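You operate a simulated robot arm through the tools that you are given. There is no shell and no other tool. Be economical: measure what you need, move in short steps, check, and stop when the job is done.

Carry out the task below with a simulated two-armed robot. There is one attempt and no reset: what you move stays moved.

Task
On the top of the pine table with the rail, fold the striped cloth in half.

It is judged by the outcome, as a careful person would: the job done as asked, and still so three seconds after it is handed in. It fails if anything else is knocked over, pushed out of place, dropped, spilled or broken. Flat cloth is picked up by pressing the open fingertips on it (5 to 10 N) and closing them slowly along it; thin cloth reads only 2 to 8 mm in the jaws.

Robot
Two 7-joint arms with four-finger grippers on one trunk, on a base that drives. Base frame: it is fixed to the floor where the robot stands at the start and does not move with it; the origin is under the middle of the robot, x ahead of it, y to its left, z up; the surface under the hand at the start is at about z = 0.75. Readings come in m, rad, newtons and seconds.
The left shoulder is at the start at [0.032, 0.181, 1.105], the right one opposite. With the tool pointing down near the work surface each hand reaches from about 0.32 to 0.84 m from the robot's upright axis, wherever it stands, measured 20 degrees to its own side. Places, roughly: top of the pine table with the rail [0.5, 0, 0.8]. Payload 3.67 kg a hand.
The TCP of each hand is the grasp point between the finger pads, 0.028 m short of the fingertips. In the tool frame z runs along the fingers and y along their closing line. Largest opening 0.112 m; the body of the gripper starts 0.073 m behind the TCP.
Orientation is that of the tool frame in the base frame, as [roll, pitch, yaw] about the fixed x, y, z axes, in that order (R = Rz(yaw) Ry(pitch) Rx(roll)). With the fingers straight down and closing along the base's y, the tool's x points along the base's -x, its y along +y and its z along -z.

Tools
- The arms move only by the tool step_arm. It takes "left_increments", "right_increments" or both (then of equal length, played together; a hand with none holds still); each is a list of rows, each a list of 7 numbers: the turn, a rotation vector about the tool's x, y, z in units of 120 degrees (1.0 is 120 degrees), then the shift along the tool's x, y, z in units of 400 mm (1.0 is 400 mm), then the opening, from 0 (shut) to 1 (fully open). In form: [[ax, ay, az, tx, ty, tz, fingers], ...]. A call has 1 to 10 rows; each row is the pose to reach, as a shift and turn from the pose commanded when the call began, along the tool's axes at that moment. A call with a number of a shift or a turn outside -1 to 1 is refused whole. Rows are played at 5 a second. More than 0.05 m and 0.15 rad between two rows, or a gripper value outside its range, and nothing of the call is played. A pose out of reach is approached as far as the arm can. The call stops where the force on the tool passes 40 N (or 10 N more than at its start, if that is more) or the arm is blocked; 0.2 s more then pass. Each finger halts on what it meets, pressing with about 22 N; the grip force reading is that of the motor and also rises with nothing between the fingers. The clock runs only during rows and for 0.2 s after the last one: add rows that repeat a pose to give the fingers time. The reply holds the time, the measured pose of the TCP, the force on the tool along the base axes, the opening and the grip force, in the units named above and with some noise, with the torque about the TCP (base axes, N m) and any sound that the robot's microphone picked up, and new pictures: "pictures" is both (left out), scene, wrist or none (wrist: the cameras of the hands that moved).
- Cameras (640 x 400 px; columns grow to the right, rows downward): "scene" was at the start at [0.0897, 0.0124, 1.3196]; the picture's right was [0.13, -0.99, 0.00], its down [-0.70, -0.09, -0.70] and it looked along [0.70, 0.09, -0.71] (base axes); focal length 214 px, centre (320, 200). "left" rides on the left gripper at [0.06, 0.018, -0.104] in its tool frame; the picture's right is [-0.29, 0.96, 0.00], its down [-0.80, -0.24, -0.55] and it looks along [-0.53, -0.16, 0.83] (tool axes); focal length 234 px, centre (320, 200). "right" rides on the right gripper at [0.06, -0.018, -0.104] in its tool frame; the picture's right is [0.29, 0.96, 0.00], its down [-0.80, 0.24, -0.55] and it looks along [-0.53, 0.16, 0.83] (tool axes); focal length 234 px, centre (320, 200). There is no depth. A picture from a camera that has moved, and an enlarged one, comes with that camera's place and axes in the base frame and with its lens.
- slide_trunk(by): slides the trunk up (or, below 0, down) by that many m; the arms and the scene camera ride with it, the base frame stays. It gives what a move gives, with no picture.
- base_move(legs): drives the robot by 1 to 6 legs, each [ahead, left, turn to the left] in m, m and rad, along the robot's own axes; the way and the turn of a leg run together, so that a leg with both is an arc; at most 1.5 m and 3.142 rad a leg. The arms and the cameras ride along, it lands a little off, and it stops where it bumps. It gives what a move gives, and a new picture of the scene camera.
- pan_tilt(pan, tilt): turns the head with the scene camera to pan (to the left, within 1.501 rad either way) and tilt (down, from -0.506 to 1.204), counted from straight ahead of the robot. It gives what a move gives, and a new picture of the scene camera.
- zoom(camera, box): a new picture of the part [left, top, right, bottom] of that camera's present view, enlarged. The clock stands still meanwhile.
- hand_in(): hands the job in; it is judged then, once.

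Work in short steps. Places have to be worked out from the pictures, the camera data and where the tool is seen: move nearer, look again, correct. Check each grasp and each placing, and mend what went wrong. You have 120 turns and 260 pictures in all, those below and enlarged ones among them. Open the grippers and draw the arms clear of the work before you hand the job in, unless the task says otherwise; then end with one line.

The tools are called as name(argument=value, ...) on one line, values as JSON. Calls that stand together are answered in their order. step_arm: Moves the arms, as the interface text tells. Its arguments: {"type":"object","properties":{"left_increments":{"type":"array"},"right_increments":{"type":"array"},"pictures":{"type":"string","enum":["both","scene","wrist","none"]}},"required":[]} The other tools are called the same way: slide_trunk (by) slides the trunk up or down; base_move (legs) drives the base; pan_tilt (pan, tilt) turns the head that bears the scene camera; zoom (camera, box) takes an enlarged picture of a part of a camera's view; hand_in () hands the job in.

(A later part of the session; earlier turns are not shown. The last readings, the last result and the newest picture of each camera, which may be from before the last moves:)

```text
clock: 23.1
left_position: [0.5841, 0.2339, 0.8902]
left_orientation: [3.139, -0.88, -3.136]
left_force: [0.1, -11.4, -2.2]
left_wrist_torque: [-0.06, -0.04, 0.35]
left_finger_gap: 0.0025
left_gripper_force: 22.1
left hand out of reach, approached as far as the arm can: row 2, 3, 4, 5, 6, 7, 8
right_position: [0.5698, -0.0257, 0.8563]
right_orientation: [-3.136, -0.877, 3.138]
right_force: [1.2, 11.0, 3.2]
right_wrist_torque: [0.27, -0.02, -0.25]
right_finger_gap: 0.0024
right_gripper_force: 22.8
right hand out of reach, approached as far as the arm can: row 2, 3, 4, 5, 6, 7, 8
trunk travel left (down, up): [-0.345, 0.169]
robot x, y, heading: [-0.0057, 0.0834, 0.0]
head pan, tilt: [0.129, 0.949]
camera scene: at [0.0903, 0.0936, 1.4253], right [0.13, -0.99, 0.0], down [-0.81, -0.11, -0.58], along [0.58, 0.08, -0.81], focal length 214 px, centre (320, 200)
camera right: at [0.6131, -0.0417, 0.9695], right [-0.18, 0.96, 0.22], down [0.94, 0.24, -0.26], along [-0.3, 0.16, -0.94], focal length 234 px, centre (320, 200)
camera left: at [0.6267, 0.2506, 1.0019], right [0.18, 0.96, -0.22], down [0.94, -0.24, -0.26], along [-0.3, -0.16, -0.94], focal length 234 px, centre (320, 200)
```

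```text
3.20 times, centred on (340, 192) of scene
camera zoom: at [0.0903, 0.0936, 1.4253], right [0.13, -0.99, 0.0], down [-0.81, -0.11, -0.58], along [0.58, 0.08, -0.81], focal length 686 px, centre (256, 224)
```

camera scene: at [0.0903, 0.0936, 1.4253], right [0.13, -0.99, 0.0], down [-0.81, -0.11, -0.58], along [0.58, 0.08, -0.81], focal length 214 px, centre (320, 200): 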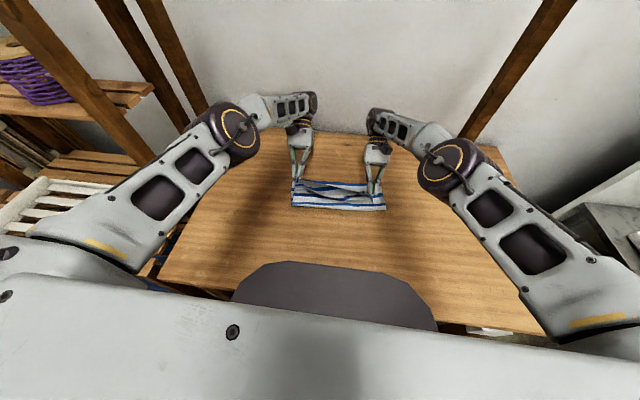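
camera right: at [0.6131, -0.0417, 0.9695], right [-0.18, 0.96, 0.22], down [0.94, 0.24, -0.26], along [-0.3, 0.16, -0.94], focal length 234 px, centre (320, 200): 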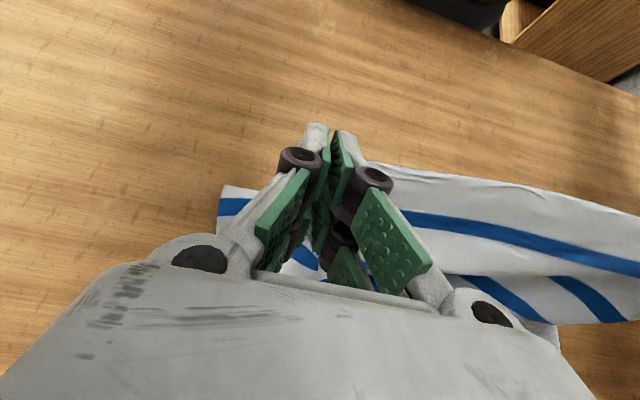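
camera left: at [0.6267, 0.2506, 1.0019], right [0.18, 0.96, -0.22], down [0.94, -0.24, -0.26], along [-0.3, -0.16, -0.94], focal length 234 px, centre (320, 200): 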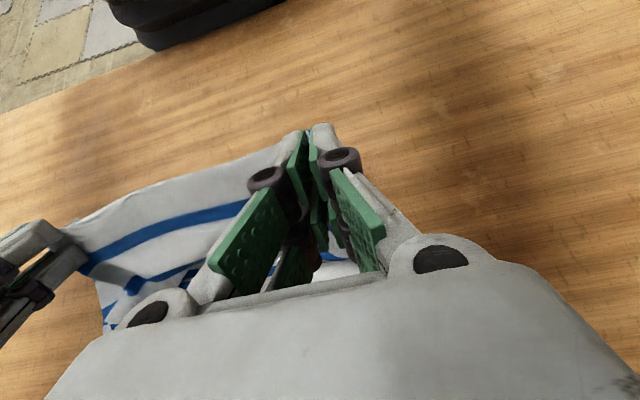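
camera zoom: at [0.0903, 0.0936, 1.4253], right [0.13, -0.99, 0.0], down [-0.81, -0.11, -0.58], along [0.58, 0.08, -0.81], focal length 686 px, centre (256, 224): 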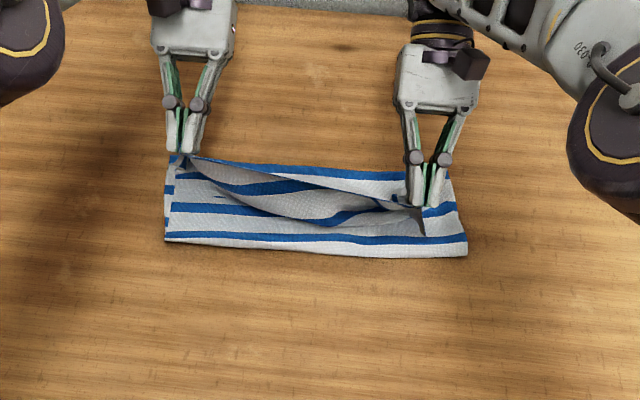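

The tilted hands hit their outer reach and got out of line. I level them at equal x and height, reducing the tilt to ~35°, before lowering the trunk to gain reach.

step_arm(left_increments=[[0, -0.04, 0, 0.008, -0.004, -0.02, 0], [0, -0.08, 0, 0.016, -0.008, -0.04, 0], [0, -0.128, 0, 0.024, -0.012, -0.06, 0], [0, -0.128, 0, 0.032, -0.015, -0.079, 0]], right_increments=[[0, -0.04, 0, 0.017, -0.002, -0.042, 0], [0, -0.08, 0, 0.034, -0.003, -0.085, 0], [0, -0.128, 0, 0.051, -0.004, -0.127, 0], [0, -0.128, 0, 0.0675, -0.005, -0.1695, 0]], pictures="none")

```text
clock: 24.1
left_position: [0.6006, 0.2249, 0.9212]
left_orientation: [3.141, -0.611, -3.137]
left_force: [0.7, -1.0, 1.0]
left_wrist_torque: [0.1, 0.02, -0.03]
left_finger_gap: 0.002
left_gripper_force: 20.8
right_position: [0.6046, -0.0279, 0.9195]
right_orientation: [-3.141, -0.609, -3.14]
right_force: [-0.1, 0.0, 0.4]
right_wrist_torque: [-0.03, 0.04, -0.01]
right_finger_gap: 0.002
right_gripper_force: 21.3
trunk travel left (down, up): [-0.345, 0.169]
robot x, y, heading: [-0.0027, 0.0766, 0.004]
head pan, tilt: [0.129, 0.949]
```

Hands are level and relaxed. Lower the trunk 6 cm (hands ride along).

slide_trunk(by=-0.06)

```text
clock: 25.1
left_position: [0.6, 0.2241, 0.8628]
left_orientation: [-3.141, -0.611, -3.139]
left_force: [-0.6, 0.1, -0.7]
left_wrist_torque: [0.01, -0.04, -0.02]
left_finger_gap: 0.0026
left_gripper_force: 20.6
right_position: [0.6051, -0.0266, 0.8616]
right_orientation: [-3.141, -0.608, -3.139]
right_force: [0.4, -0.4, 0.4]
right_wrist_torque: [0.02, -0.05, 0.01]
right_finger_gap: 0.0015
right_gripper_force: 21.3
trunk travel left (down, up): [-0.285, 0.229]
robot x, y, heading: [-0.0031, 0.0811, 0.002]
head pan, tilt: [0.129, 0.949]
```

Now forward and down toward the far edge.

step_arm(left_increments=[[0, 0, 0, -0.052, 0, -0.015, 0], [0, 0, 0, -0.104, 0, -0.02, 0], [0, 0, 0, -0.155, 0, -0.0225, 0], [0, 0, 0, -0.207, 0, -0.0225, 0]], right_increments=[[0, 0, 0, -0.055, 0, -0.018, 0], [0, 0, 0, -0.11, 0, -0.026, 0], [0, 0, 0, -0.166, 0, -0.0325, 0], [0, 0, 0, -0.221, 0, -0.0325, 0]], pictures="wrist")

zoom(camera="scene", box=[240, 110, 440, 235])

```text
clock: 26.1
left_position: [0.6416, 0.2293, 0.8401]
left_orientation: [-3.141, -0.614, -3.139]
left_force: [0.2, 0.4, -0.7]
left_wrist_torque: [0.0, -0.03, 0.01]
left_finger_gap: 0.003
left_gripper_force: 25.1
left hand out of reach, approached as far as the arm can: row 3, 4
right_position: [0.6384, -0.0234, 0.8474]
right_orientation: [-3.141, -0.611, -3.138]
right_force: [-0.3, 0.4, -0.2]
right_wrist_torque: [-0.02, 0.0, 0.01]
right_finger_gap: 0.0029
right_gripper_force: 21.9
right hand out of reach, approached as far as the arm can: row 2, 3, 4
trunk travel left (down, up): [-0.285, 0.229]
robot x, y, heading: [-0.0042, 0.082, 0.0]
head pan, tilt: [0.129, 0.949]
camera right: at [0.6492, -0.0404, 0.9665], right [-0.24, 0.96, 0.17], down [0.97, 0.24, 0.0], along [-0.04, 0.16, -0.99], focal length 234 px, centre (320, 200)
camera left: at [0.6542, 0.2477, 0.9597], right [0.23, 0.96, -0.17], down [0.97, -0.24, -0.01], along [-0.05, -0.16, -0.99], focal length 234 px, centre (320, 200)
```

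right: 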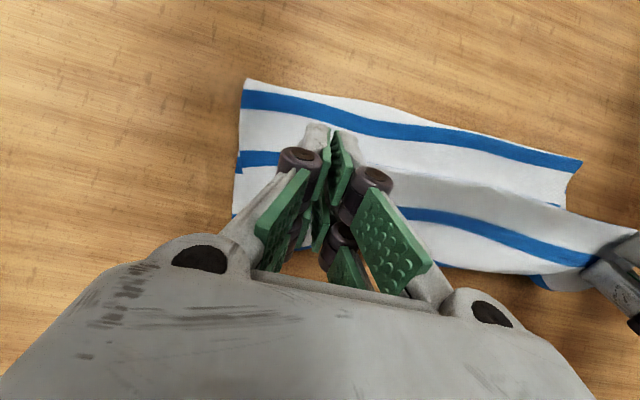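
left: 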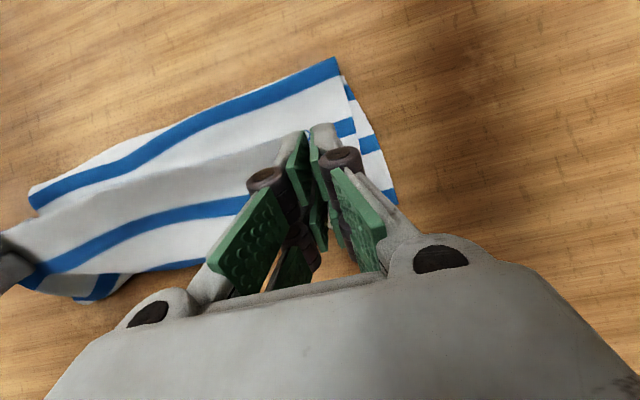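

```text
3.20 times, centred on (340, 172) of scene
camera zoom: at [0.09, 0.094, 1.3662], right [0.13, -0.99, 0.0], down [-0.81, -0.11, -0.58], along [0.58, 0.08, -0.81], focal length 686 px, centre (256, 288)
```

zoom: 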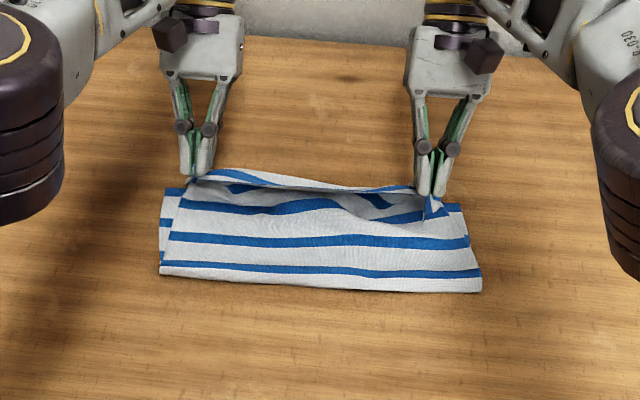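

Crease position looks farther forward than the middle; I zoom to count stripes in each layer.

zoom(camera="scene", box=[280, 150, 400, 225])

zoom(camera="left", box=[0, 40, 420, 302])

zoom(camera="right", box=[200, 50, 640, 325])

```text
5.33 times, centred on (340, 188) of scene
camera zoom: at [0.09, 0.094, 1.3662], right [0.13, -0.99, 0.0], down [-0.81, -0.11, -0.58], along [0.58, 0.08, -0.81], focal length 1144 px, centre (213, 267)
```

zoom: 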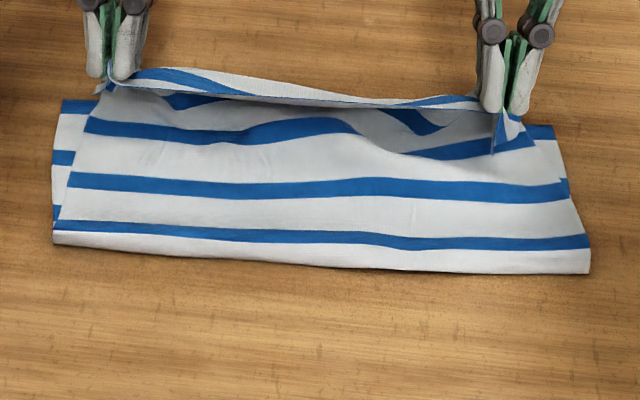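

```text
1.52 times, centred on (210, 171) of left
camera zoom: at [0.6542, 0.2477, 0.9597], right [0.23, 0.96, -0.17], down [0.97, -0.24, -0.01], along [-0.05, -0.16, -0.99], focal length 357 px, centre (488, 244)
```

zoom: 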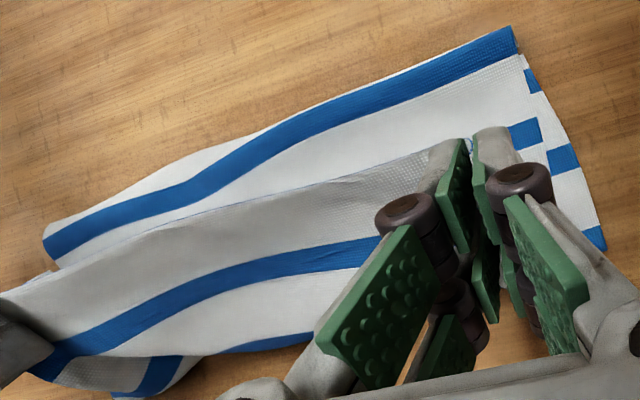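

```text
1.45 times, centred on (420, 188) of right
camera zoom: at [0.6492, -0.0404, 0.9665], right [-0.24, 0.96, 0.17], down [0.97, 0.24, 0.0], along [-0.04, 0.16, -0.99], focal length 341 px, centre (174, 218)
```

zoom: 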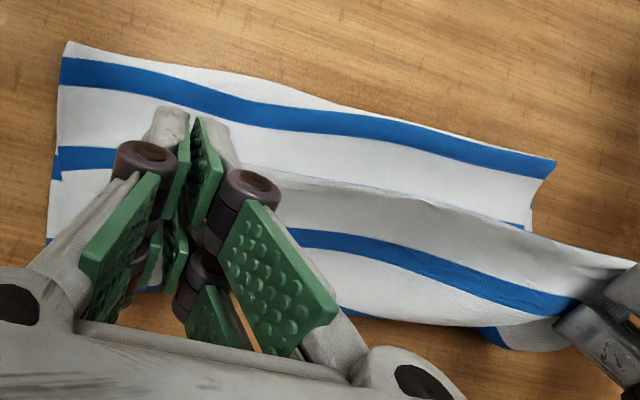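

The top layer holds about 5 stripes and the bottom 3, so the crease is not in the middle. I unroll the cloth back along the reverse arc and will regrip with the fingers closing across the hem (yawed 90°) for a cleaner fold.

step_arm(left_increments=[[0, -0.06, 0, 0.112, -0.005, -0.029, 0], [0, -0.12, 0, 0.209, -0.01, -0.037, 0], [0, -0.18, 0, 0.312, -0.015, -0.01, 0], [0, -0.24, 0, 0.4015, -0.02, 0.037, 0], [0, -0.292, 0, 0.476, -0.025, 0.105, 0], [0, -0.292, 0, 0.5365, -0.03, 0.193, 0], [0, -0.292, 0, 0.5795, -0.035, 0.284, 0]], right_increments=[[0, -0.06, 0, 0.112, -0.005, -0.029, 0], [0, -0.12, 0, 0.209, -0.01, -0.037, 0], [0, -0.18, 0, 0.312, -0.015, -0.01, 0], [0, -0.24, 0, 0.4015, -0.02, 0.037, 0], [0, -0.292, 0, 0.476, -0.03, 0.105, 0], [0, -0.292, 0, 0.5365, -0.035, 0.193, 0], [0, -0.292, 0, 0.5795, -0.04, 0.284, 0]], pictures="scene")

slide_trunk(by=0.06)

```text
clock: 27.7
left_position: [0.3869, 0.2134, 0.8817]
left_orientation: [3.14, 0.002, -3.137]
left_force: [-1.2, -0.9, 1.2]
left_wrist_torque: [0.01, -0.16, 0.02]
left_finger_gap: 0.0016
left_gripper_force: 20.2
right_position: [0.3822, -0.042, 0.8877]
right_orientation: [3.139, 0.006, 3.137]
right_force: [-4.1, 1.0, 0.6]
right_wrist_torque: [-0.19, -0.43, 0.01]
right_finger_gap: 0.0
right_gripper_force: 22.0
trunk travel left (down, up): [-0.285, 0.229]
robot x, y, heading: [-0.0007, 0.0858, 0.004]
head pan, tilt: [0.129, 0.949]
camera scene: at [0.0865, 0.0924, 1.3666], right [0.13, -0.99, 0.0], down [-0.8, -0.11, -0.58], along [0.58, 0.08, -0.81], focal length 214 px, centre (320, 200)
```

scene: 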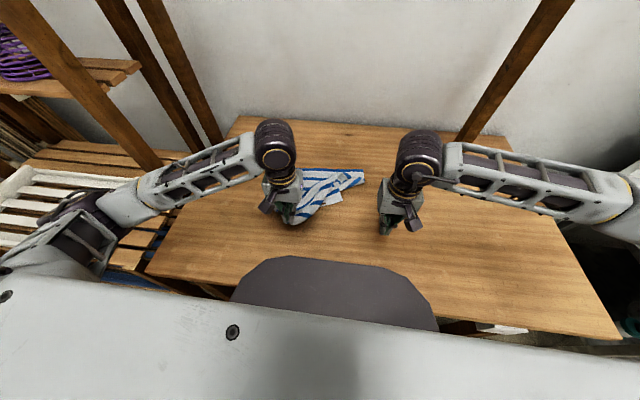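

```text
clock: 28.7
left_position: [0.3871, 0.2131, 0.94]
left_orientation: [3.138, -0.002, -3.14]
left_force: [0.3, -0.7, 1.9]
left_wrist_torque: [0.03, 0.0, 0.03]
left_finger_gap: 0.0019
left_gripper_force: 21.9
right_position: [0.3815, -0.0412, 0.9459]
right_orientation: [3.141, 0.001, -3.141]
right_force: [-0.6, -0.1, 0.0]
right_wrist_torque: [0.0, -0.01, 0.0]
right_finger_gap: 0.0001
right_gripper_force: 22.2
trunk travel left (down, up): [-0.345, 0.169]
robot x, y, heading: [-0.0034, 0.0795, 0.003]
head pan, tilt: [0.129, 0.949]
```

The right hand lost its grip during the return; the left still holds. I move the right hand aside and look.

step_arm(right_increments=[[0, 0, 0, 0, -0.1, 0, 0], [0, 0, 0, 0, -0.2, 0, 0.2], [0, 0, 0, 0, -0.3, 0, 0.3]], pictures="none")

zoom(camera="scene", box=[220, 140, 460, 290])

zoom(camera="left", box=[0, 0, 640, 400])

```text
clock: 29.5
left_position: [0.3883, 0.212, 0.9416]
left_orientation: [3.14, 0.0, -3.14]
left_force: [0.3, 1.0, 0.5]
left_wrist_torque: [-0.01, 0.0, 0.0]
left_finger_gap: 0.0026
left_gripper_force: 21.4
right_position: [0.3806, -0.1617, 0.9452]
right_orientation: [3.141, 0.001, -3.14]
right_force: [-0.4, -0.7, 0.8]
right_wrist_torque: [0.02, -0.02, -0.03]
right_finger_gap: 0.0335
right_gripper_force: 0.1
trunk travel left (down, up): [-0.345, 0.169]
robot x, y, heading: [-0.0033, 0.0819, 0.001]
head pan, tilt: [0.129, 0.949]
```

```text
2.67 times, centred on (340, 215) of scene
camera zoom: at [0.0886, 0.0918, 1.4258], right [0.13, -0.99, 0.0], down [-0.81, -0.11, -0.58], along [0.58, 0.08, -0.81], focal length 572 px, centre (267, 160)
```

zoom: 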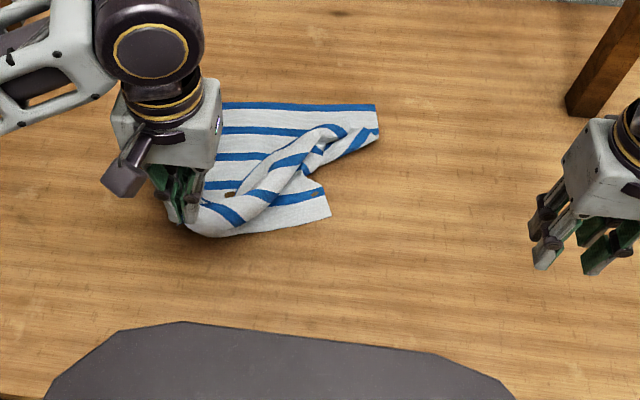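

```text
1.00 times, centred on (320, 200) of left (not enlarged: the box is as wide or as high as the picture)
camera zoom: at [0.3283, 0.2308, 1.0446], right [0.29, 0.96, 0.0], down [0.8, -0.24, 0.55], along [0.53, -0.16, -0.83], focal length 234 px, centre (320, 200)
```

zoom: 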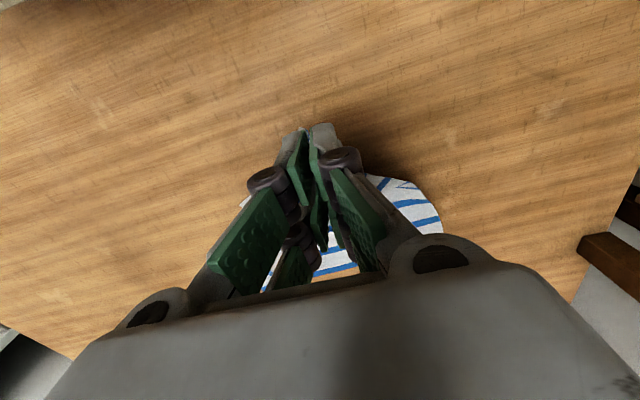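

The right part flopped over. I lay the left corner back near its original place (about [0.30, 0.24]) to open the cloth up, keeping the grip.

step_arm(left_increments=[[0, 0, 0, 0.05, 0.015, 0.09, 0], [0, 0, 0, 0.1, 0.03, 0.18, 0], [0, 0, 0, 0.15, 0.045, 0.26, 0], [0, 0, 0, 0.19, 0.06, 0.33, 0], [0, 0, 0, 0.22, 0.075, 0.385, 0]], right_increments=[[0, 0, 0, 0, -0.05, 0, 0.3], [0, 0, 0, 0, -0.1, 0, 0.3], [0, 0, 0, 0, -0.1, 0, 0.3], [0, 0, 0, 0, -0.1, 0, 0.3], [0, 0, 0, 0, -0.1, 0, 0.3]], pictures="none")

zoom(camera="scene", box=[220, 140, 460, 290])

```text
clock: 30.7
left_position: [0.299, 0.2432, 0.7854]
left_orientation: [3.141, 0.001, -3.14]
left_force: [-0.4, -0.1, -1.4]
left_wrist_torque: [-0.01, 0.0, -0.01]
left_finger_gap: 0.0031
left_gripper_force: 25.1
right_position: [0.3804, -0.2, 0.9454]
right_orientation: [3.141, 0.0, 3.141]
right_force: [-0.8, 0.2, -0.2]
right_wrist_torque: [-0.03, -0.04, 0.0]
right_finger_gap: 0.0337
right_gripper_force: 0.1
trunk travel left (down, up): [-0.345, 0.169]
robot x, y, heading: [-0.0051, 0.0865, 0.001]
head pan, tilt: [0.129, 0.949]
```

```text
2.67 times, centred on (340, 215) of scene
camera zoom: at [0.0892, 0.093, 1.4257], right [0.13, -0.99, 0.0], down [-0.81, -0.11, -0.58], along [0.58, 0.08, -0.81], focal length 572 px, centre (267, 160)
```

zoom: 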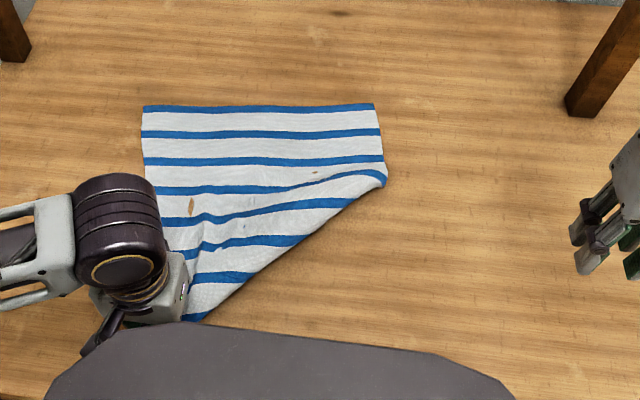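

Good: the cloth is now mostly flat with only the near-right corner tucked under. New plan: grip the neat far edge's two corners (fingers closing across the hem), hang the cloth in the air so it straightens, and lay it down folding at mid-length. First I release the left hand and rise, while starting the 90° wrist turns.

step_arm(left_increments=[[0, 0, 0, 0, 0, 0, 0.15], [0, 0, 0, 0, 0, 0, 0.3], [0, 0, 0, 0, 0, -0.1, 0.3], [0, 0, 0, 0, 0, -0.2, 0.3], [0, 0, 0, 0, 0, -0.3, 0.3], [0, 0, 0.07, 0, 0, -0.37, 0.3], [0, 0, 0.14, -0.1, 0, -0.37, 0.3], [0, 0, 0.21, -0.2, 0, -0.37, 0.3], [0, 0, 0.28, -0.3, 0.05, -0.37, 0.3], [0, 0, 0.35, -0.4, 0.1, -0.37, 0.3]], right_increments=[[0, 0, 0, 0, 0, 0, 0.3], [0, 0, 0, 0, 0, 0, 0.3], [0, 0, 0, 0, 0, 0, 0.3], [0, 0, 0, 0, 0, 0, 0.3], [0, 0, 0, 0, 0, 0, 0.3], [0, 0, -0.07, -0.1, 0, 0, 0.3], [0, 0, -0.14, -0.2, 0, 0, 0.3], [0, 0, -0.21, -0.3, 0.0, 0, 0.3], [0, 0, -0.28, -0.4, 0.0, 0, 0.3], [0, 0, -0.35, -0.5, 0.0, 0, 0.3]], pictures="scene")

```text
clock: 32.9
left_position: [0.4589, 0.2825, 0.9332]
left_orientation: [-3.139, -0.001, 2.409]
left_force: [-0.4, -0.1, -1.1]
left_wrist_torque: [-0.02, 0.01, -0.01]
left_finger_gap: 0.0333
left_gripper_force: 0.0
left hand out of reach, approached as far as the arm can: row 5, 6
right_position: [0.5517, -0.2001, 0.9463]
right_orientation: [3.139, 0.001, -2.515]
right_force: [0.0, -0.2, 0.5]
right_wrist_torque: [0.02, 0.0, -0.02]
right_finger_gap: 0.0338
right_gripper_force: 0.0
right hand out of reach, approached as far as the arm can: row 10
trunk travel left (down, up): [-0.345, 0.169]
robot x, y, heading: [-0.0061, 0.0846, 0.003]
head pan, tilt: [0.129, 0.949]
camera scene: at [0.0896, 0.0929, 1.4257], right [0.13, -0.99, 0.0], down [-0.81, -0.11, -0.58], along [0.58, 0.08, -0.81], focal length 214 px, centre (320, 200)
```

scene: 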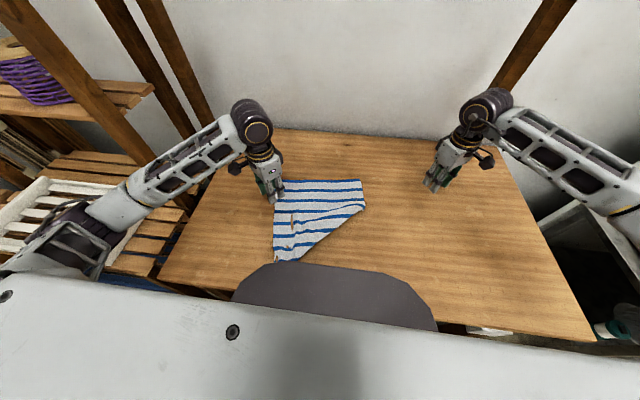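

Continue turning the wrists toward 90° and see whether the right one is limited.

step_arm(left_increments=[[0, 0, 0.07, 0, 0, 0, 0.3], [0, 0, 0.14, 0, 0, 0, 0.3], [0, 0, 0.21, 0, 0, 0, 0.3], [0, 0, 0.28, 0, 0, 0, 0.3], [0, 0, 0.35, 0, 0, 0, 0.3], [0, 0, 0.4, 0, 0, 0, 0.3]], right_increments=[[0, 0, -0.07, 0, 0, 0, 0.3], [0, 0, -0.14, 0, 0, 0, 0.3], [0, 0, -0.21, 0, 0, 0, 0.3], [0, 0, -0.28, 0, 0, 0, 0.3], [0, 0, -0.35, 0, 0, 0, 0.3], [0, 0, -0.4, 0, 0, 0, 0.3]], pictures="none")

```text
clock: 34.3
left_position: [0.4624, 0.2839, 0.9334]
left_orientation: [-3.136, 0.0, 1.569]
left_force: [0.6, 0.9, -0.7]
left_wrist_torque: [0.03, 0.07, -0.02]
left_finger_gap: 0.0337
left_gripper_force: 0.1
right_position: [0.4436, -0.0731, 1.0283]
right_orientation: [-2.969, 0.018, -1.954]
right_force: [0.2, 1.0, 0.7]
right_wrist_torque: [-0.01, 0.04, -0.04]
right_finger_gap: 0.0337
right_gripper_force: 0.1
right hand out of reach, approached as far as the arm can: row 1, 2, 3, 4, 5, 6
trunk travel left (down, up): [-0.345, 0.169]
robot x, y, heading: [-0.0022, 0.0797, 0.003]
head pan, tilt: [0.129, 0.949]
```

The left wrist is at 90°; the right one is limited that way, so I turn the right the other way around (and see where it settles).

step_arm(right_increments=[[0, 0, 0.07, 0, 0, 0, 0.3], [0, 0, 0.14, 0, 0, 0, 0.3], [0, 0, 0.21, 0, 0, 0, 0.3], [0, 0, 0.28, 0, 0, 0, 0.3], [0, 0, 0.35, 0, 0, 0, 0.3], [0, 0, 0.42, 0, 0, 0, 0.3], [0, 0, 0.49, 0, 0, 0, 0.3], [0, 0, 0.56, 0, 0, 0, 0.3], [0, 0, 0.63, 0, 0, 0, 0.3], [0, 0, 0.7, 0, 0, 0, 0.3]], pictures="none")

```text
clock: 36.5
left_position: [0.4605, 0.2831, 0.9328]
left_orientation: [-3.14, 0.0, 1.573]
left_force: [0.4, -0.4, -0.7]
left_wrist_torque: [-0.01, 0.01, 0.03]
left_finger_gap: 0.0334
left_gripper_force: 0.0
right_position: [0.4383, -0.0735, 1.0316]
right_orientation: [3.134, 0.179, 2.859]
right_force: [-0.5, -0.6, -0.2]
right_wrist_torque: [0.03, 0.02, 0.0]
right_finger_gap: 0.0336
right_gripper_force: 0.1
trunk travel left (down, up): [-0.345, 0.169]
robot x, y, heading: [-0.0052, 0.0802, 0.002]
head pan, tilt: [0.129, 0.949]
```

Fix the small pitch error on the right hand first.

step_arm(right_increments=[[0, 0.043, 0, 0, 0, 0, 0.3], [0, 0.0855, 0, 0, 0, 0, 0.3]], pictures="none")

step_arm(right_increments=[[0, 0, 0.07, -0.05, 0, 0.02, 0.3], [0, 0, 0.14, -0.1, 0, 0.04, 0.3], [0, 0, 0.21, -0.15, 0, 0.07, 0.3], [0, 0, 0.28, -0.2, 0, 0.1, 0.3], [0, 0, 0.35, -0.25, 0, 0.14, 0.3], [0, 0, 0.42, -0.3, 0, 0.17, 0.3], [0, 0, 0.49, -0.35, 0, 0.2, 0.3], [0, 0, 0.56, -0.4, 0.0, 0.23, 0.3], [0, 0, 0.615, -0.4, 0, 0.25, 0.3]], pictures="scene")

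```text
clock: 37.1
left_position: [0.4599, 0.285, 0.934]
left_orientation: [-3.14, 0.0, 1.572]
left_force: [-0.4, 0.9, 0.4]
left_wrist_torque: [0.02, 0.01, 0.0]
left_finger_gap: 0.0335
left_gripper_force: 0.0
right_position: [0.4385, -0.0726, 1.0317]
right_orientation: [3.137, -0.005, 2.862]
right_force: [0.1, 0.1, -0.1]
right_wrist_torque: [0.01, 0.0, -0.04]
right_finger_gap: 0.0336
right_gripper_force: 0.0
trunk travel left (down, up): [-0.345, 0.169]
robot x, y, heading: [-0.0025, 0.0804, -0.003]
head pan, tilt: [0.129, 0.949]
```

```text
clock: 39.1
left_position: [0.4582, 0.2829, 0.9348]
left_orientation: [3.142, 0.0, 1.572]
left_force: [0.4, 0.1, 0.3]
left_wrist_torque: [0.0, 0.02, 0.05]
left_finger_gap: 0.0336
left_gripper_force: 0.1
right_position: [0.592, -0.1163, 0.9305]
right_orientation: [3.141, -0.006, 1.571]
right_force: [0.1, 0.1, 0.5]
right_wrist_torque: [0.01, 0.0, 0.0]
right_finger_gap: 0.0335
right_gripper_force: 0.0
trunk travel left (down, up): [-0.345, 0.169]
robot x, y, heading: [-0.001, 0.0799, 0.004]
head pan, tilt: [0.129, 0.949]
camera scene: at [0.0892, 0.0928, 1.4257], right [0.13, -0.99, 0.0], down [-0.81, -0.11, -0.58], along [0.58, 0.08, -0.81], focal length 214 px, centre (320, 200)
```

scene: 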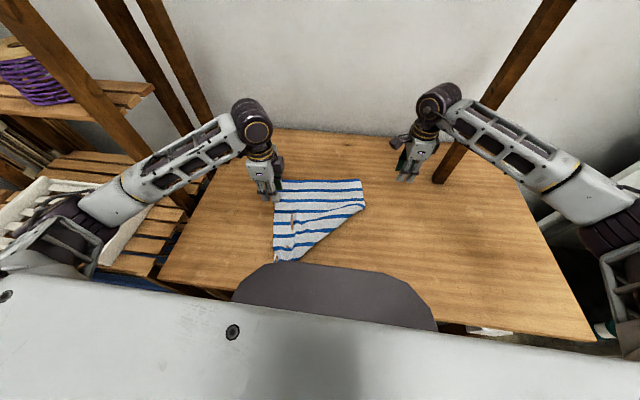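

Both hands are now turned so the fingers close along x. Zoom on the cloth to locate the far corners precisely.

zoom(camera="scene", box=[260, 165, 388, 245])

zoom(camera="right", box=[0, 0, 640, 400])

zoom(camera="left", box=[0, 0, 640, 400])

```text
5.00 times, centred on (324, 205) of scene
camera zoom: at [0.0892, 0.0928, 1.4257], right [0.13, -0.99, 0.0], down [-0.81, -0.11, -0.58], along [0.58, 0.08, -0.81], focal length 1072 px, centre (300, 175)
```

zoom: 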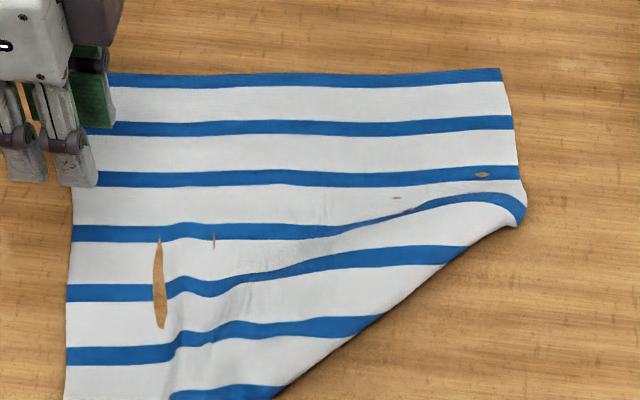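

```text
1.00 times, centred on (320, 200) of right (not enlarged: the box is as wide or as high as the picture)
camera zoom: at [0.575, -0.0564, 1.0343], right [0.96, 0.29, 0.0], down [0.24, -0.8, 0.55], along [0.16, -0.52, -0.84], focal length 234 px, centre (320, 200)
```

zoom: 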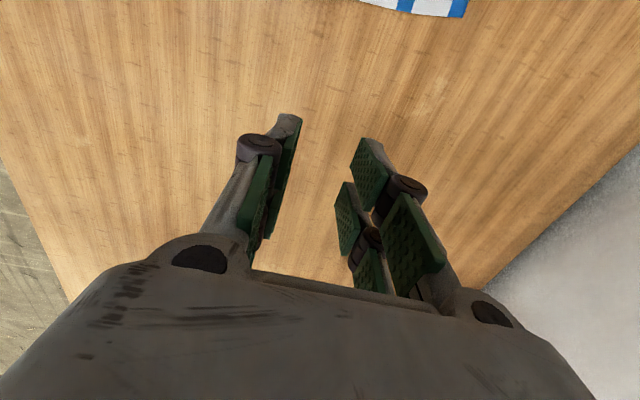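

```text
1.00 times, centred on (320, 200) of left (not enlarged: the box is as wide or as high as the picture)
camera zoom: at [0.4785, 0.3433, 1.038], right [0.96, -0.29, 0.0], down [-0.24, -0.8, 0.55], along [-0.16, -0.53, -0.83], focal length 234 px, centre (320, 200)
```

zoom: 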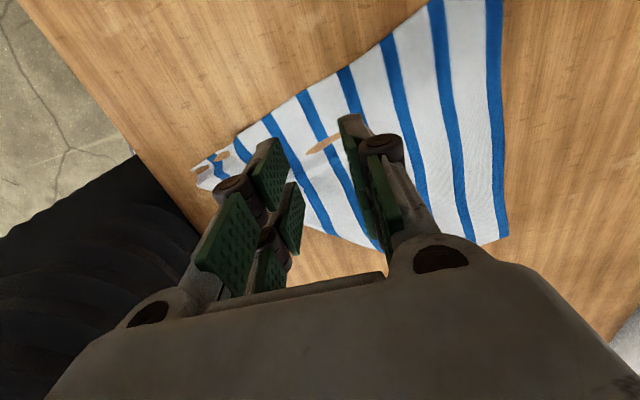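

Far-right corner is at about [0.70, 0.004]; far-left near [0.65–0.66, 0.353]. Move both hands above them for a close look.

step_arm(left_increments=[[0, 0, 0, 0.026, 0.0835, 0, 0.3], [0, 0, 0, 0.052, 0.167, 0.05, 0.3], [0, 0, 0, 0.078, 0.25, 0.1, 0.3], [0, 0, 0, 0.104, 0.334, 0.15, 0.3], [0, 0, 0, 0.13, 0.4175, 0.2125, 0.3]], right_increments=[[0, 0, 0, 0.0665, 0.0375, 0, 0.3], [0, 0, 0, 0.133, 0.075, 0.05, 0.3], [0, 0, 0, 0.2, 0.1125, 0.1, 0.3], [0, 0, 0, 0.266, 0.15, 0.15, 0.3], [0, 0, 0, 0.3325, 0.1875, 0.2, 0.3]])

```text
clock: 40.3
left_position: [0.6262, 0.3356, 0.8474]
left_orientation: [-3.137, 0.0, 1.571]
left_force: [0.8, -0.4, -0.4]
left_wrist_torque: [-0.07, 0.03, -0.03]
left_finger_gap: 0.0337
left_gripper_force: 0.0
right_position: [0.6668, 0.0172, 0.8511]
right_orientation: [-3.139, -0.007, 1.574]
right_force: [0.2, 0.0, -0.1]
right_wrist_torque: [-0.04, 0.03, -0.02]
right_finger_gap: 0.0335
right_gripper_force: 0.1
trunk travel left (down, up): [-0.345, 0.169]
robot x, y, heading: [-0.0058, 0.0802, 0.001]
head pan, tilt: [0.129, 0.949]
camera scene: at [0.0914, 0.0941, 1.4255], right [0.13, -0.99, 0.0], down [-0.81, -0.11, -0.58], along [0.58, 0.08, -0.81], focal length 214 px, centre (320, 200)
camera right: at [0.6495, 0.0774, 0.9549], right [0.96, 0.29, 0.0], down [0.24, -0.8, 0.55], along [0.16, -0.53, -0.84], focal length 234 px, centre (320, 200)
camera left: at [0.6462, 0.3955, 0.9513], right [0.96, -0.29, 0.0], down [-0.24, -0.8, 0.55], along [-0.16, -0.53, -0.83], focal length 234 px, centre (320, 200)
```

scene: 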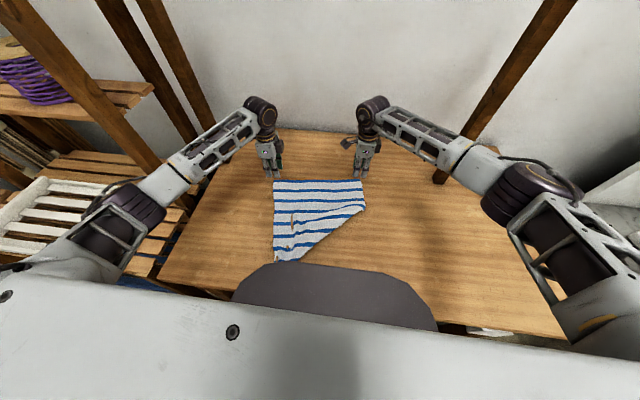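
right: 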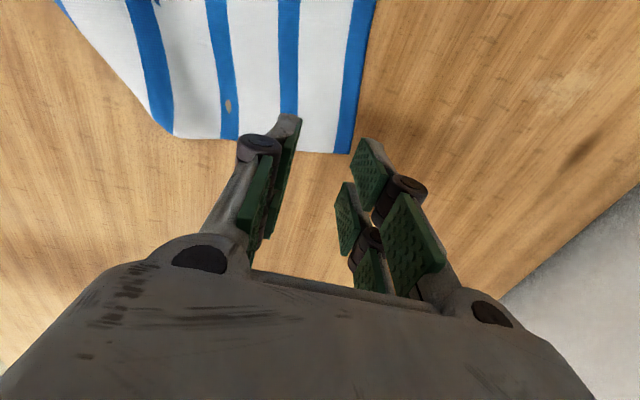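
left: 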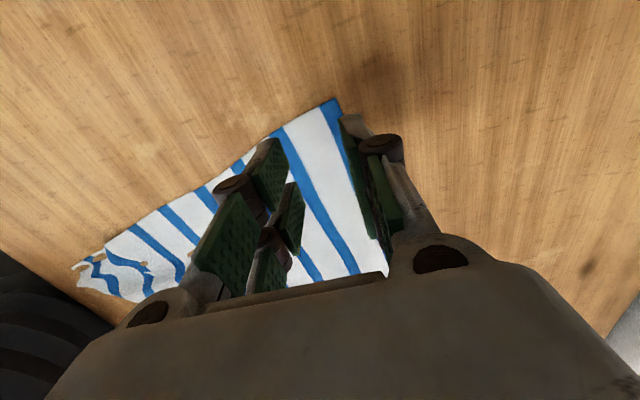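

Corners: right [0.700, 0.006], left [0.648, 0.358]; the hem is rotated ~8°. I rotate the hands to match, narrow the opening and descend to just above the cloth.

step_arm(left_increments=[[0, 0, -0.035, 0.008, -0.004, 0.05, 0.25], [0, 0, -0.07, 0.015, -0.008, 0.1, 0.25], [0, 0, -0.07, 0.015, -0.008, 0.153, 0.25]], right_increments=[[0, 0, -0.035, -0.003, 0.005, 0.05, 0.25], [0, 0, -0.07, -0.007, 0.01, 0.1, 0.25], [0, 0, -0.07, -0.007, 0.01, 0.162, 0.25]], pictures="wrist")

```text
clock: 41.1
left_position: [0.6214, 0.3399, 0.7872]
left_orientation: [-3.14, -0.002, 1.719]
left_force: [0.3, 0.4, -0.4]
left_wrist_torque: [0.0, -0.01, 0.03]
left_finger_gap: 0.0278
left_gripper_force: 0.1
right_position: [0.6709, 0.0141, 0.7863]
right_orientation: [-3.141, -0.006, 1.722]
right_force: [0.6, 0.6, 0.3]
right_wrist_torque: [0.02, 0.01, 0.01]
right_finger_gap: 0.028
right_gripper_force: 0.1
trunk travel left (down, up): [-0.345, 0.169]
robot x, y, heading: [-0.0034, 0.0798, 0.001]
head pan, tilt: [0.129, 0.949]
camera right: at [0.6447, 0.0716, 0.8903], right [0.9, 0.43, 0.0], down [0.36, -0.76, 0.55], along [0.24, -0.5, -0.84], focal length 234 px, centre (320, 200)
camera left: at [0.6333, 0.4031, 0.891], right [0.99, -0.14, 0.0], down [-0.12, -0.82, 0.55], along [-0.08, -0.55, -0.83], focal length 234 px, centre (320, 200)
```

right: 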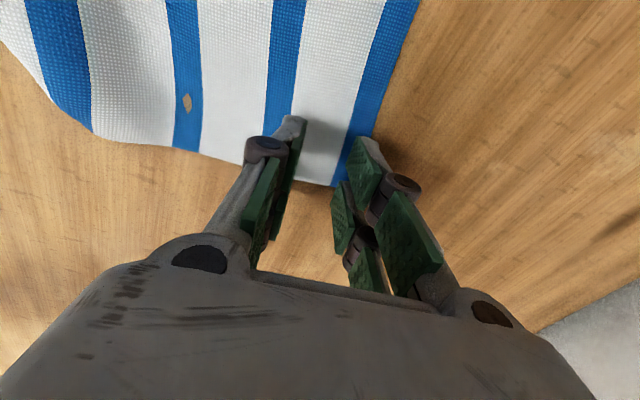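
left: 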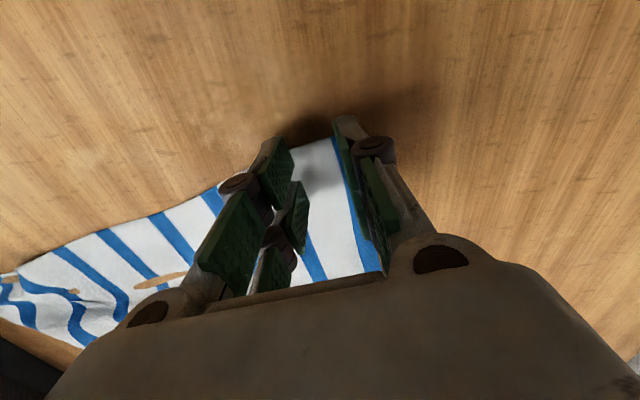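

Fingers straddle the hem at both corners. Descend to contact in small steps.

step_arm(left_increments=[[0, 0, 0, 0, 0, 0.015, 0.25], [0, 0, 0, 0, 0, 0.02, 0.25], [0, 0, 0, 0, 0, 0.024, 0.25]], right_increments=[[0, 0, 0, 0, 0, 0.013, 0.25], [0, 0, 0, 0, 0, 0.018, 0.25], [0, 0, 0, 0, 0, 0.022, 0.25]], pictures="none")

```text
clock: 41.9
left_position: [0.6237, 0.3418, 0.7794]
left_orientation: [-3.141, 0.0, 1.718]
left_force: [0.1, 0.8, 1.2]
left_wrist_torque: [0.02, -0.03, 0.0]
left_finger_gap: 0.0278
left_gripper_force: 0.0
right_position: [0.6714, 0.0141, 0.7792]
right_orientation: [3.139, -0.006, 1.721]
right_force: [-0.3, -0.6, 1.2]
right_wrist_torque: [0.0, 0.01, 0.0]
right_finger_gap: 0.0281
right_gripper_force: 0.0
trunk travel left (down, up): [-0.345, 0.169]
robot x, y, heading: [-0.0026, 0.0816, 0.009]
head pan, tilt: [0.129, 0.949]
```

step_arm(left_increments=[[0, 0, 0, 0, 0, 0.002, 0.25], [0, 0, 0, 0, 0, 0.0035, 0.25]], right_increments=[[0, 0, 0, 0, 0, 0.002, 0.25], [0, 0, 0, 0, 0, 0.0035, 0.25]], pictures="none")

```text
clock: 42.5
left_position: [0.6237, 0.3426, 0.7788]
left_orientation: [3.138, 0.002, 1.719]
left_force: [1.0, 0.8, 6.4]
left_wrist_torque: [0.02, -0.06, 0.01]
left_finger_gap: 0.0283
left_gripper_force: 0.3
right_position: [0.6705, 0.0142, 0.7784]
right_orientation: [3.138, -0.008, 1.721]
right_force: [-0.2, 1.3, 9.8]
right_wrist_torque: [-0.13, 0.12, -0.01]
right_finger_gap: 0.028
right_gripper_force: 0.0
trunk travel left (down, up): [-0.345, 0.169]
robot x, y, heading: [-0.0007, 0.0819, -0.002]
head pan, tilt: [0.129, 0.949]
```

Pressing 6 N and 10 N. Close slowly, adding a hair of pressure as the fingers close.

step_arm(left_increments=[[0, 0, 0, 0, 0, 0.0012, 0.22], [0, 0, 0, 0, 0, 0.0012, 0.19], [0, 0, 0, 0, 0, 0.0015, 0.16], [0, 0, 0, 0, 0, 0.0015, 0.13], [0, 0, 0, 0, 0, 0.0018, 0.1], [0, 0, 0, 0, 0, 0.002, 0.07], [0, 0, 0, 0, 0, 0.002, 0.04], [0, 0, 0, 0, 0, 0.002, 0.0], [0, 0, 0, 0, 0, 0.002, 0]], right_increments=[[0, 0, 0, 0, 0, 0.0003, 0.22], [0, 0, 0, 0, 0, 0.0003, 0.19], [0, 0, 0, 0, 0, 0.0005, 0.16], [0, 0, 0, 0, 0, 0.0005, 0.13], [0, 0, 0, 0, 0, 0.0008, 0.1], [0, 0, 0, 0, 0, 0.001, 0.07], [0, 0, 0, 0, 0, 0.001, 0.04], [0, 0, 0, 0, 0, 0.001, 0.0], [0, 0, 0, 0, 0, 0.001, 0]], pictures="wrist")

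```text
clock: 44.5
left_position: [0.622, 0.341, 0.7758]
left_orientation: [-3.14, -0.002, 1.719]
left_force: [-0.2, -0.7, 5.0]
left_wrist_torque: [-0.07, 0.06, -0.02]
left_finger_gap: 0.0001
left_gripper_force: 22.2
right_position: [0.6694, 0.014, 0.7761]
right_orientation: [3.141, -0.008, 1.722]
right_force: [-0.9, 0.2, 3.8]
right_wrist_torque: [-0.01, 0.05, -0.04]
right_finger_gap: 0.0002
right_gripper_force: 22.1
trunk travel left (down, up): [-0.345, 0.169]
robot x, y, heading: [-0.0011, 0.0804, 0.005]
head pan, tilt: [0.129, 0.949]
camera right: at [0.6438, 0.0714, 0.8804], right [0.9, 0.43, 0.0], down [0.36, -0.76, 0.55], along [0.24, -0.5, -0.84], focal length 234 px, centre (320, 200)
camera left: at [0.6323, 0.4035, 0.8801], right [0.99, -0.14, 0.0], down [-0.12, -0.82, 0.55], along [-0.08, -0.55, -0.83], focal length 234 px, centre (320, 200)
```

right: 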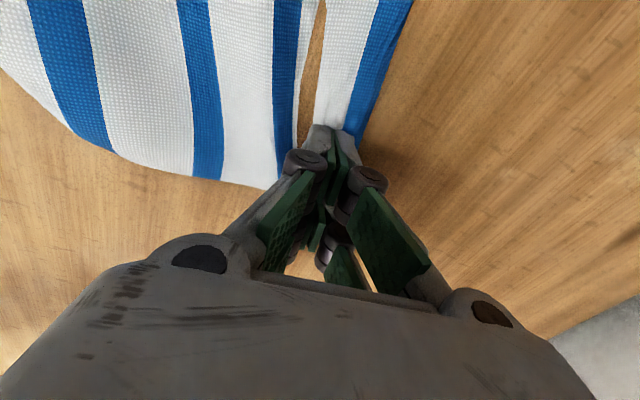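
left: 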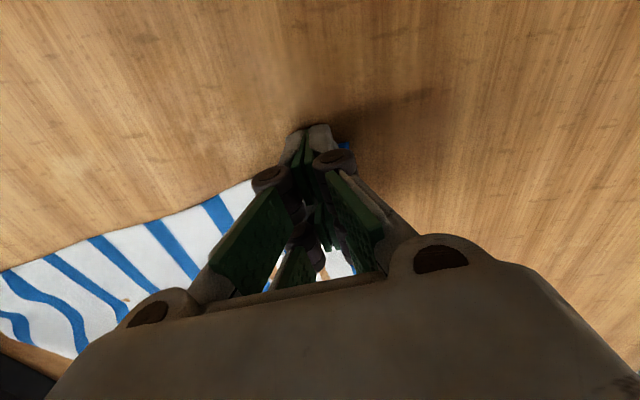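

Both closed empty (gap 0). I raise, reopen wider (0.4) and look where the hem is now; next try will press a little harder with the wider opening that worked before.

step_arm(left_increments=[[0, 0, 0, 0, 0, -0.03, 0], [0, 0, 0, 0, 0, -0.1, 0.2], [0, 0, 0, 0, 0, -0.1, 0.4], [0, 0, 0, 0, 0, -0.1, 0.4]], right_increments=[[0, 0, 0, 0, 0, -0.03, 0], [0, 0, 0, 0, 0, -0.1, 0.2], [0, 0, 0, 0, 0, -0.1, 0.4], [0, 0, 0, 0, 0, -0.1, 0.4]], pictures="wrist")

```text
clock: 45.5
left_position: [0.6227, 0.3428, 0.817]
left_orientation: [-3.14, -0.002, 1.719]
left_force: [0.5, -0.1, -0.3]
left_wrist_torque: [-0.01, 0.0, -0.01]
left_finger_gap: 0.0448
left_gripper_force: 0.0
right_position: [0.6705, 0.0147, 0.8166]
right_orientation: [-3.141, -0.008, 1.721]
right_force: [0.0, 1.0, 0.4]
right_wrist_torque: [-0.02, 0.01, -0.01]
right_finger_gap: 0.0446
right_gripper_force: 0.0
trunk travel left (down, up): [-0.345, 0.169]
robot x, y, heading: [-0.0011, 0.0814, 0.005]
head pan, tilt: [0.129, 0.949]
camera right: at [0.6443, 0.0716, 0.92], right [0.9, 0.43, 0.0], down [0.36, -0.76, 0.55], along [0.24, -0.5, -0.84], focal length 234 px, centre (320, 200)
camera left: at [0.6338, 0.4038, 0.9208], right [0.99, -0.14, 0.0], down [-0.12, -0.82, 0.55], along [-0.08, -0.55, -0.83], focal length 234 px, centre (320, 200)
```

right: 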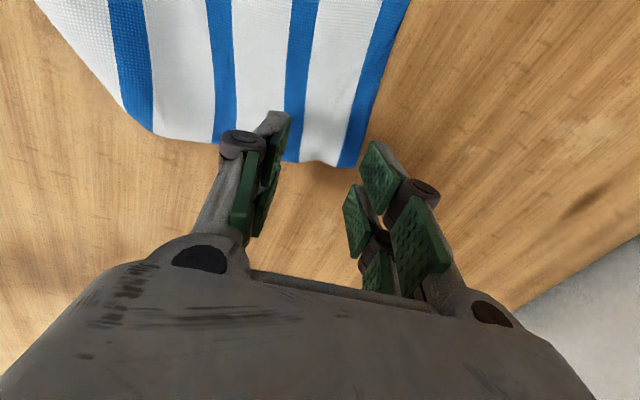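
left: 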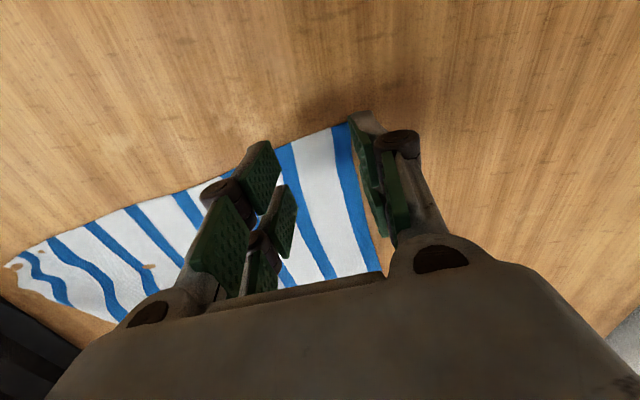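

The hem sprang back flat. Re-position for the wider opening and press to ~12 N.

step_arm(left_increments=[[0, 0, 0, -0.019, -0.022, 0.03, 0.4], [0, 0, 0, -0.019, -0.022, 0.08, 0.4], [0, 0, 0, -0.019, -0.022, 0.094, 0.4], [0, 0, 0, -0.019, -0.022, 0.099, 0.4], [0, 0, 0, -0.019, -0.022, 0.101, 0.4]], right_increments=[[0, 0, 0, 0.02, -0.0085, 0.03, 0.4], [0, 0, 0, 0.02, -0.0085, 0.08, 0.4], [0, 0, 0, 0.02, -0.0085, 0.094, 0.4], [0, 0, 0, 0.02, -0.0085, 0.099, 0.4], [0, 0, 0, 0.02, -0.0085, 0.101, 0.4]], pictures="wrist")

```text
clock: 46.7
left_position: [0.6148, 0.3339, 0.778]
left_orientation: [3.141, -0.001, 1.719]
left_force: [0.5, 1.9, 8.5]
left_wrist_torque: [-0.01, 0.05, 0.02]
left_finger_gap: 0.045
left_gripper_force: 0.2
right_position: [0.6656, 0.0214, 0.7778]
right_orientation: [3.139, -0.008, 1.722]
right_force: [1.1, -0.8, 9.8]
right_wrist_torque: [-0.17, 0.07, 0.01]
right_finger_gap: 0.0456
right_gripper_force: 0.3
trunk travel left (down, up): [-0.345, 0.169]
robot x, y, heading: [-0.0037, 0.0802, -0.002]
head pan, tilt: [0.129, 0.949]
camera right: at [0.6397, 0.0791, 0.8819], right [0.9, 0.43, 0.01], down [0.35, -0.76, 0.55], along [0.24, -0.49, -0.84], focal length 234 px, centre (320, 200)
camera left: at [0.6249, 0.3954, 0.8818], right [0.99, -0.14, 0.0], down [-0.12, -0.82, 0.55], along [-0.08, -0.55, -0.83], focal length 234 px, centre (320, 200)
```

right: 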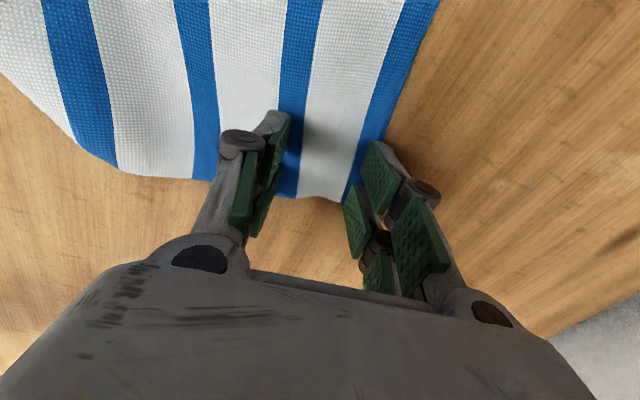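
left: 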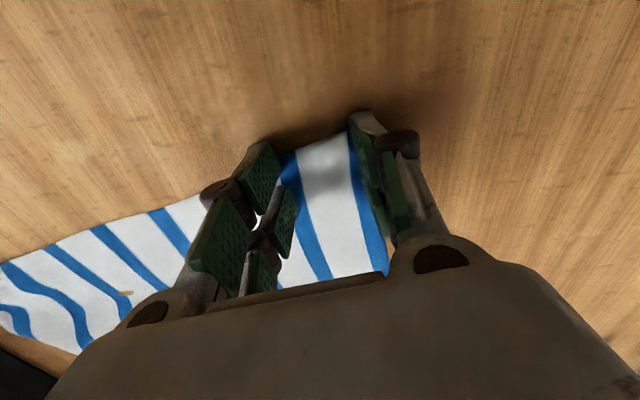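

8.5 and 9.8 N, both pads on the hem. Close slowly while following down ~2 mm to hold the pressure.

step_arm(left_increments=[[0, 0, 0, 0, 0, 0.001, 0.36], [0, 0, 0, 0, 0, 0.0015, 0.32], [0, 0, 0, 0, 0, 0.002, 0.28], [0, 0, 0, 0, 0, 0.0025, 0.24], [0, 0, 0, 0, 0, 0.003, 0.2], [0, 0, 0, 0, 0, 0.0035, 0.16], [0, 0, 0, 0, 0, 0.004, 0.12], [0, 0, 0, 0, 0, 0.0045, 0.08], [0, 0, 0, 0, 0, 0.005, 0.04], [0, 0, 0, 0, 0, 0.005, 0]], right_increments=[[0, 0, 0, 0, 0, 0.0005, 0.36], [0, 0, 0, 0, 0, 0.001, 0.32], [0, 0, 0, 0, 0, 0.0015, 0.28], [0, 0, 0, 0, 0, 0.002, 0.24], [0, 0, 0, 0, 0, 0.0025, 0.2], [0, 0, 0, 0, 0, 0.003, 0.16], [0, 0, 0, 0, 0, 0.0035, 0.12], [0, 0, 0, 0, 0, 0.004, 0.08], [0, 0, 0, 0, 0, 0.0045, 0.04], [0, 0, 0, 0, 0, 0.005, 0]], pictures="wrist")

```text
clock: 48.9
left_position: [0.6122, 0.3326, 0.7766]
left_orientation: [3.139, 0.001, 1.72]
left_force: [0.9, 1.5, 20.8]
left_wrist_torque: [-0.03, -0.02, -0.06]
left_finger_gap: 0.0022
left_gripper_force: 20.2
right_position: [0.6646, 0.0229, 0.7767]
right_orientation: [3.136, -0.006, 1.721]
right_force: [2.6, 0.8, 22.7]
right_wrist_torque: [-0.38, 0.0, 0.03]
right_finger_gap: 0.0024
right_gripper_force: 22.0
trunk travel left (down, up): [-0.345, 0.169]
robot x, y, heading: [-0.0045, 0.0797, 0.0]
head pan, tilt: [0.129, 0.949]
camera right: at [0.6379, 0.0789, 0.8808], right [0.9, 0.43, 0.01], down [0.35, -0.76, 0.55], along [0.24, -0.49, -0.83], focal length 234 px, centre (320, 200)
camera left: at [0.6235, 0.3948, 0.8805], right [0.99, -0.14, 0.0], down [-0.12, -0.82, 0.55], along [-0.08, -0.55, -0.83], focal length 234 px, centre (320, 200)
```

right: 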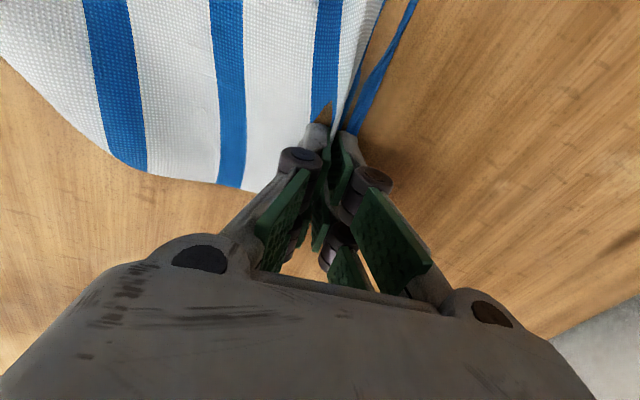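
left: 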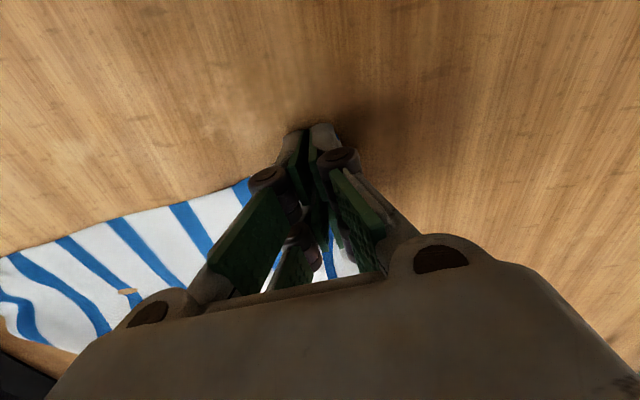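

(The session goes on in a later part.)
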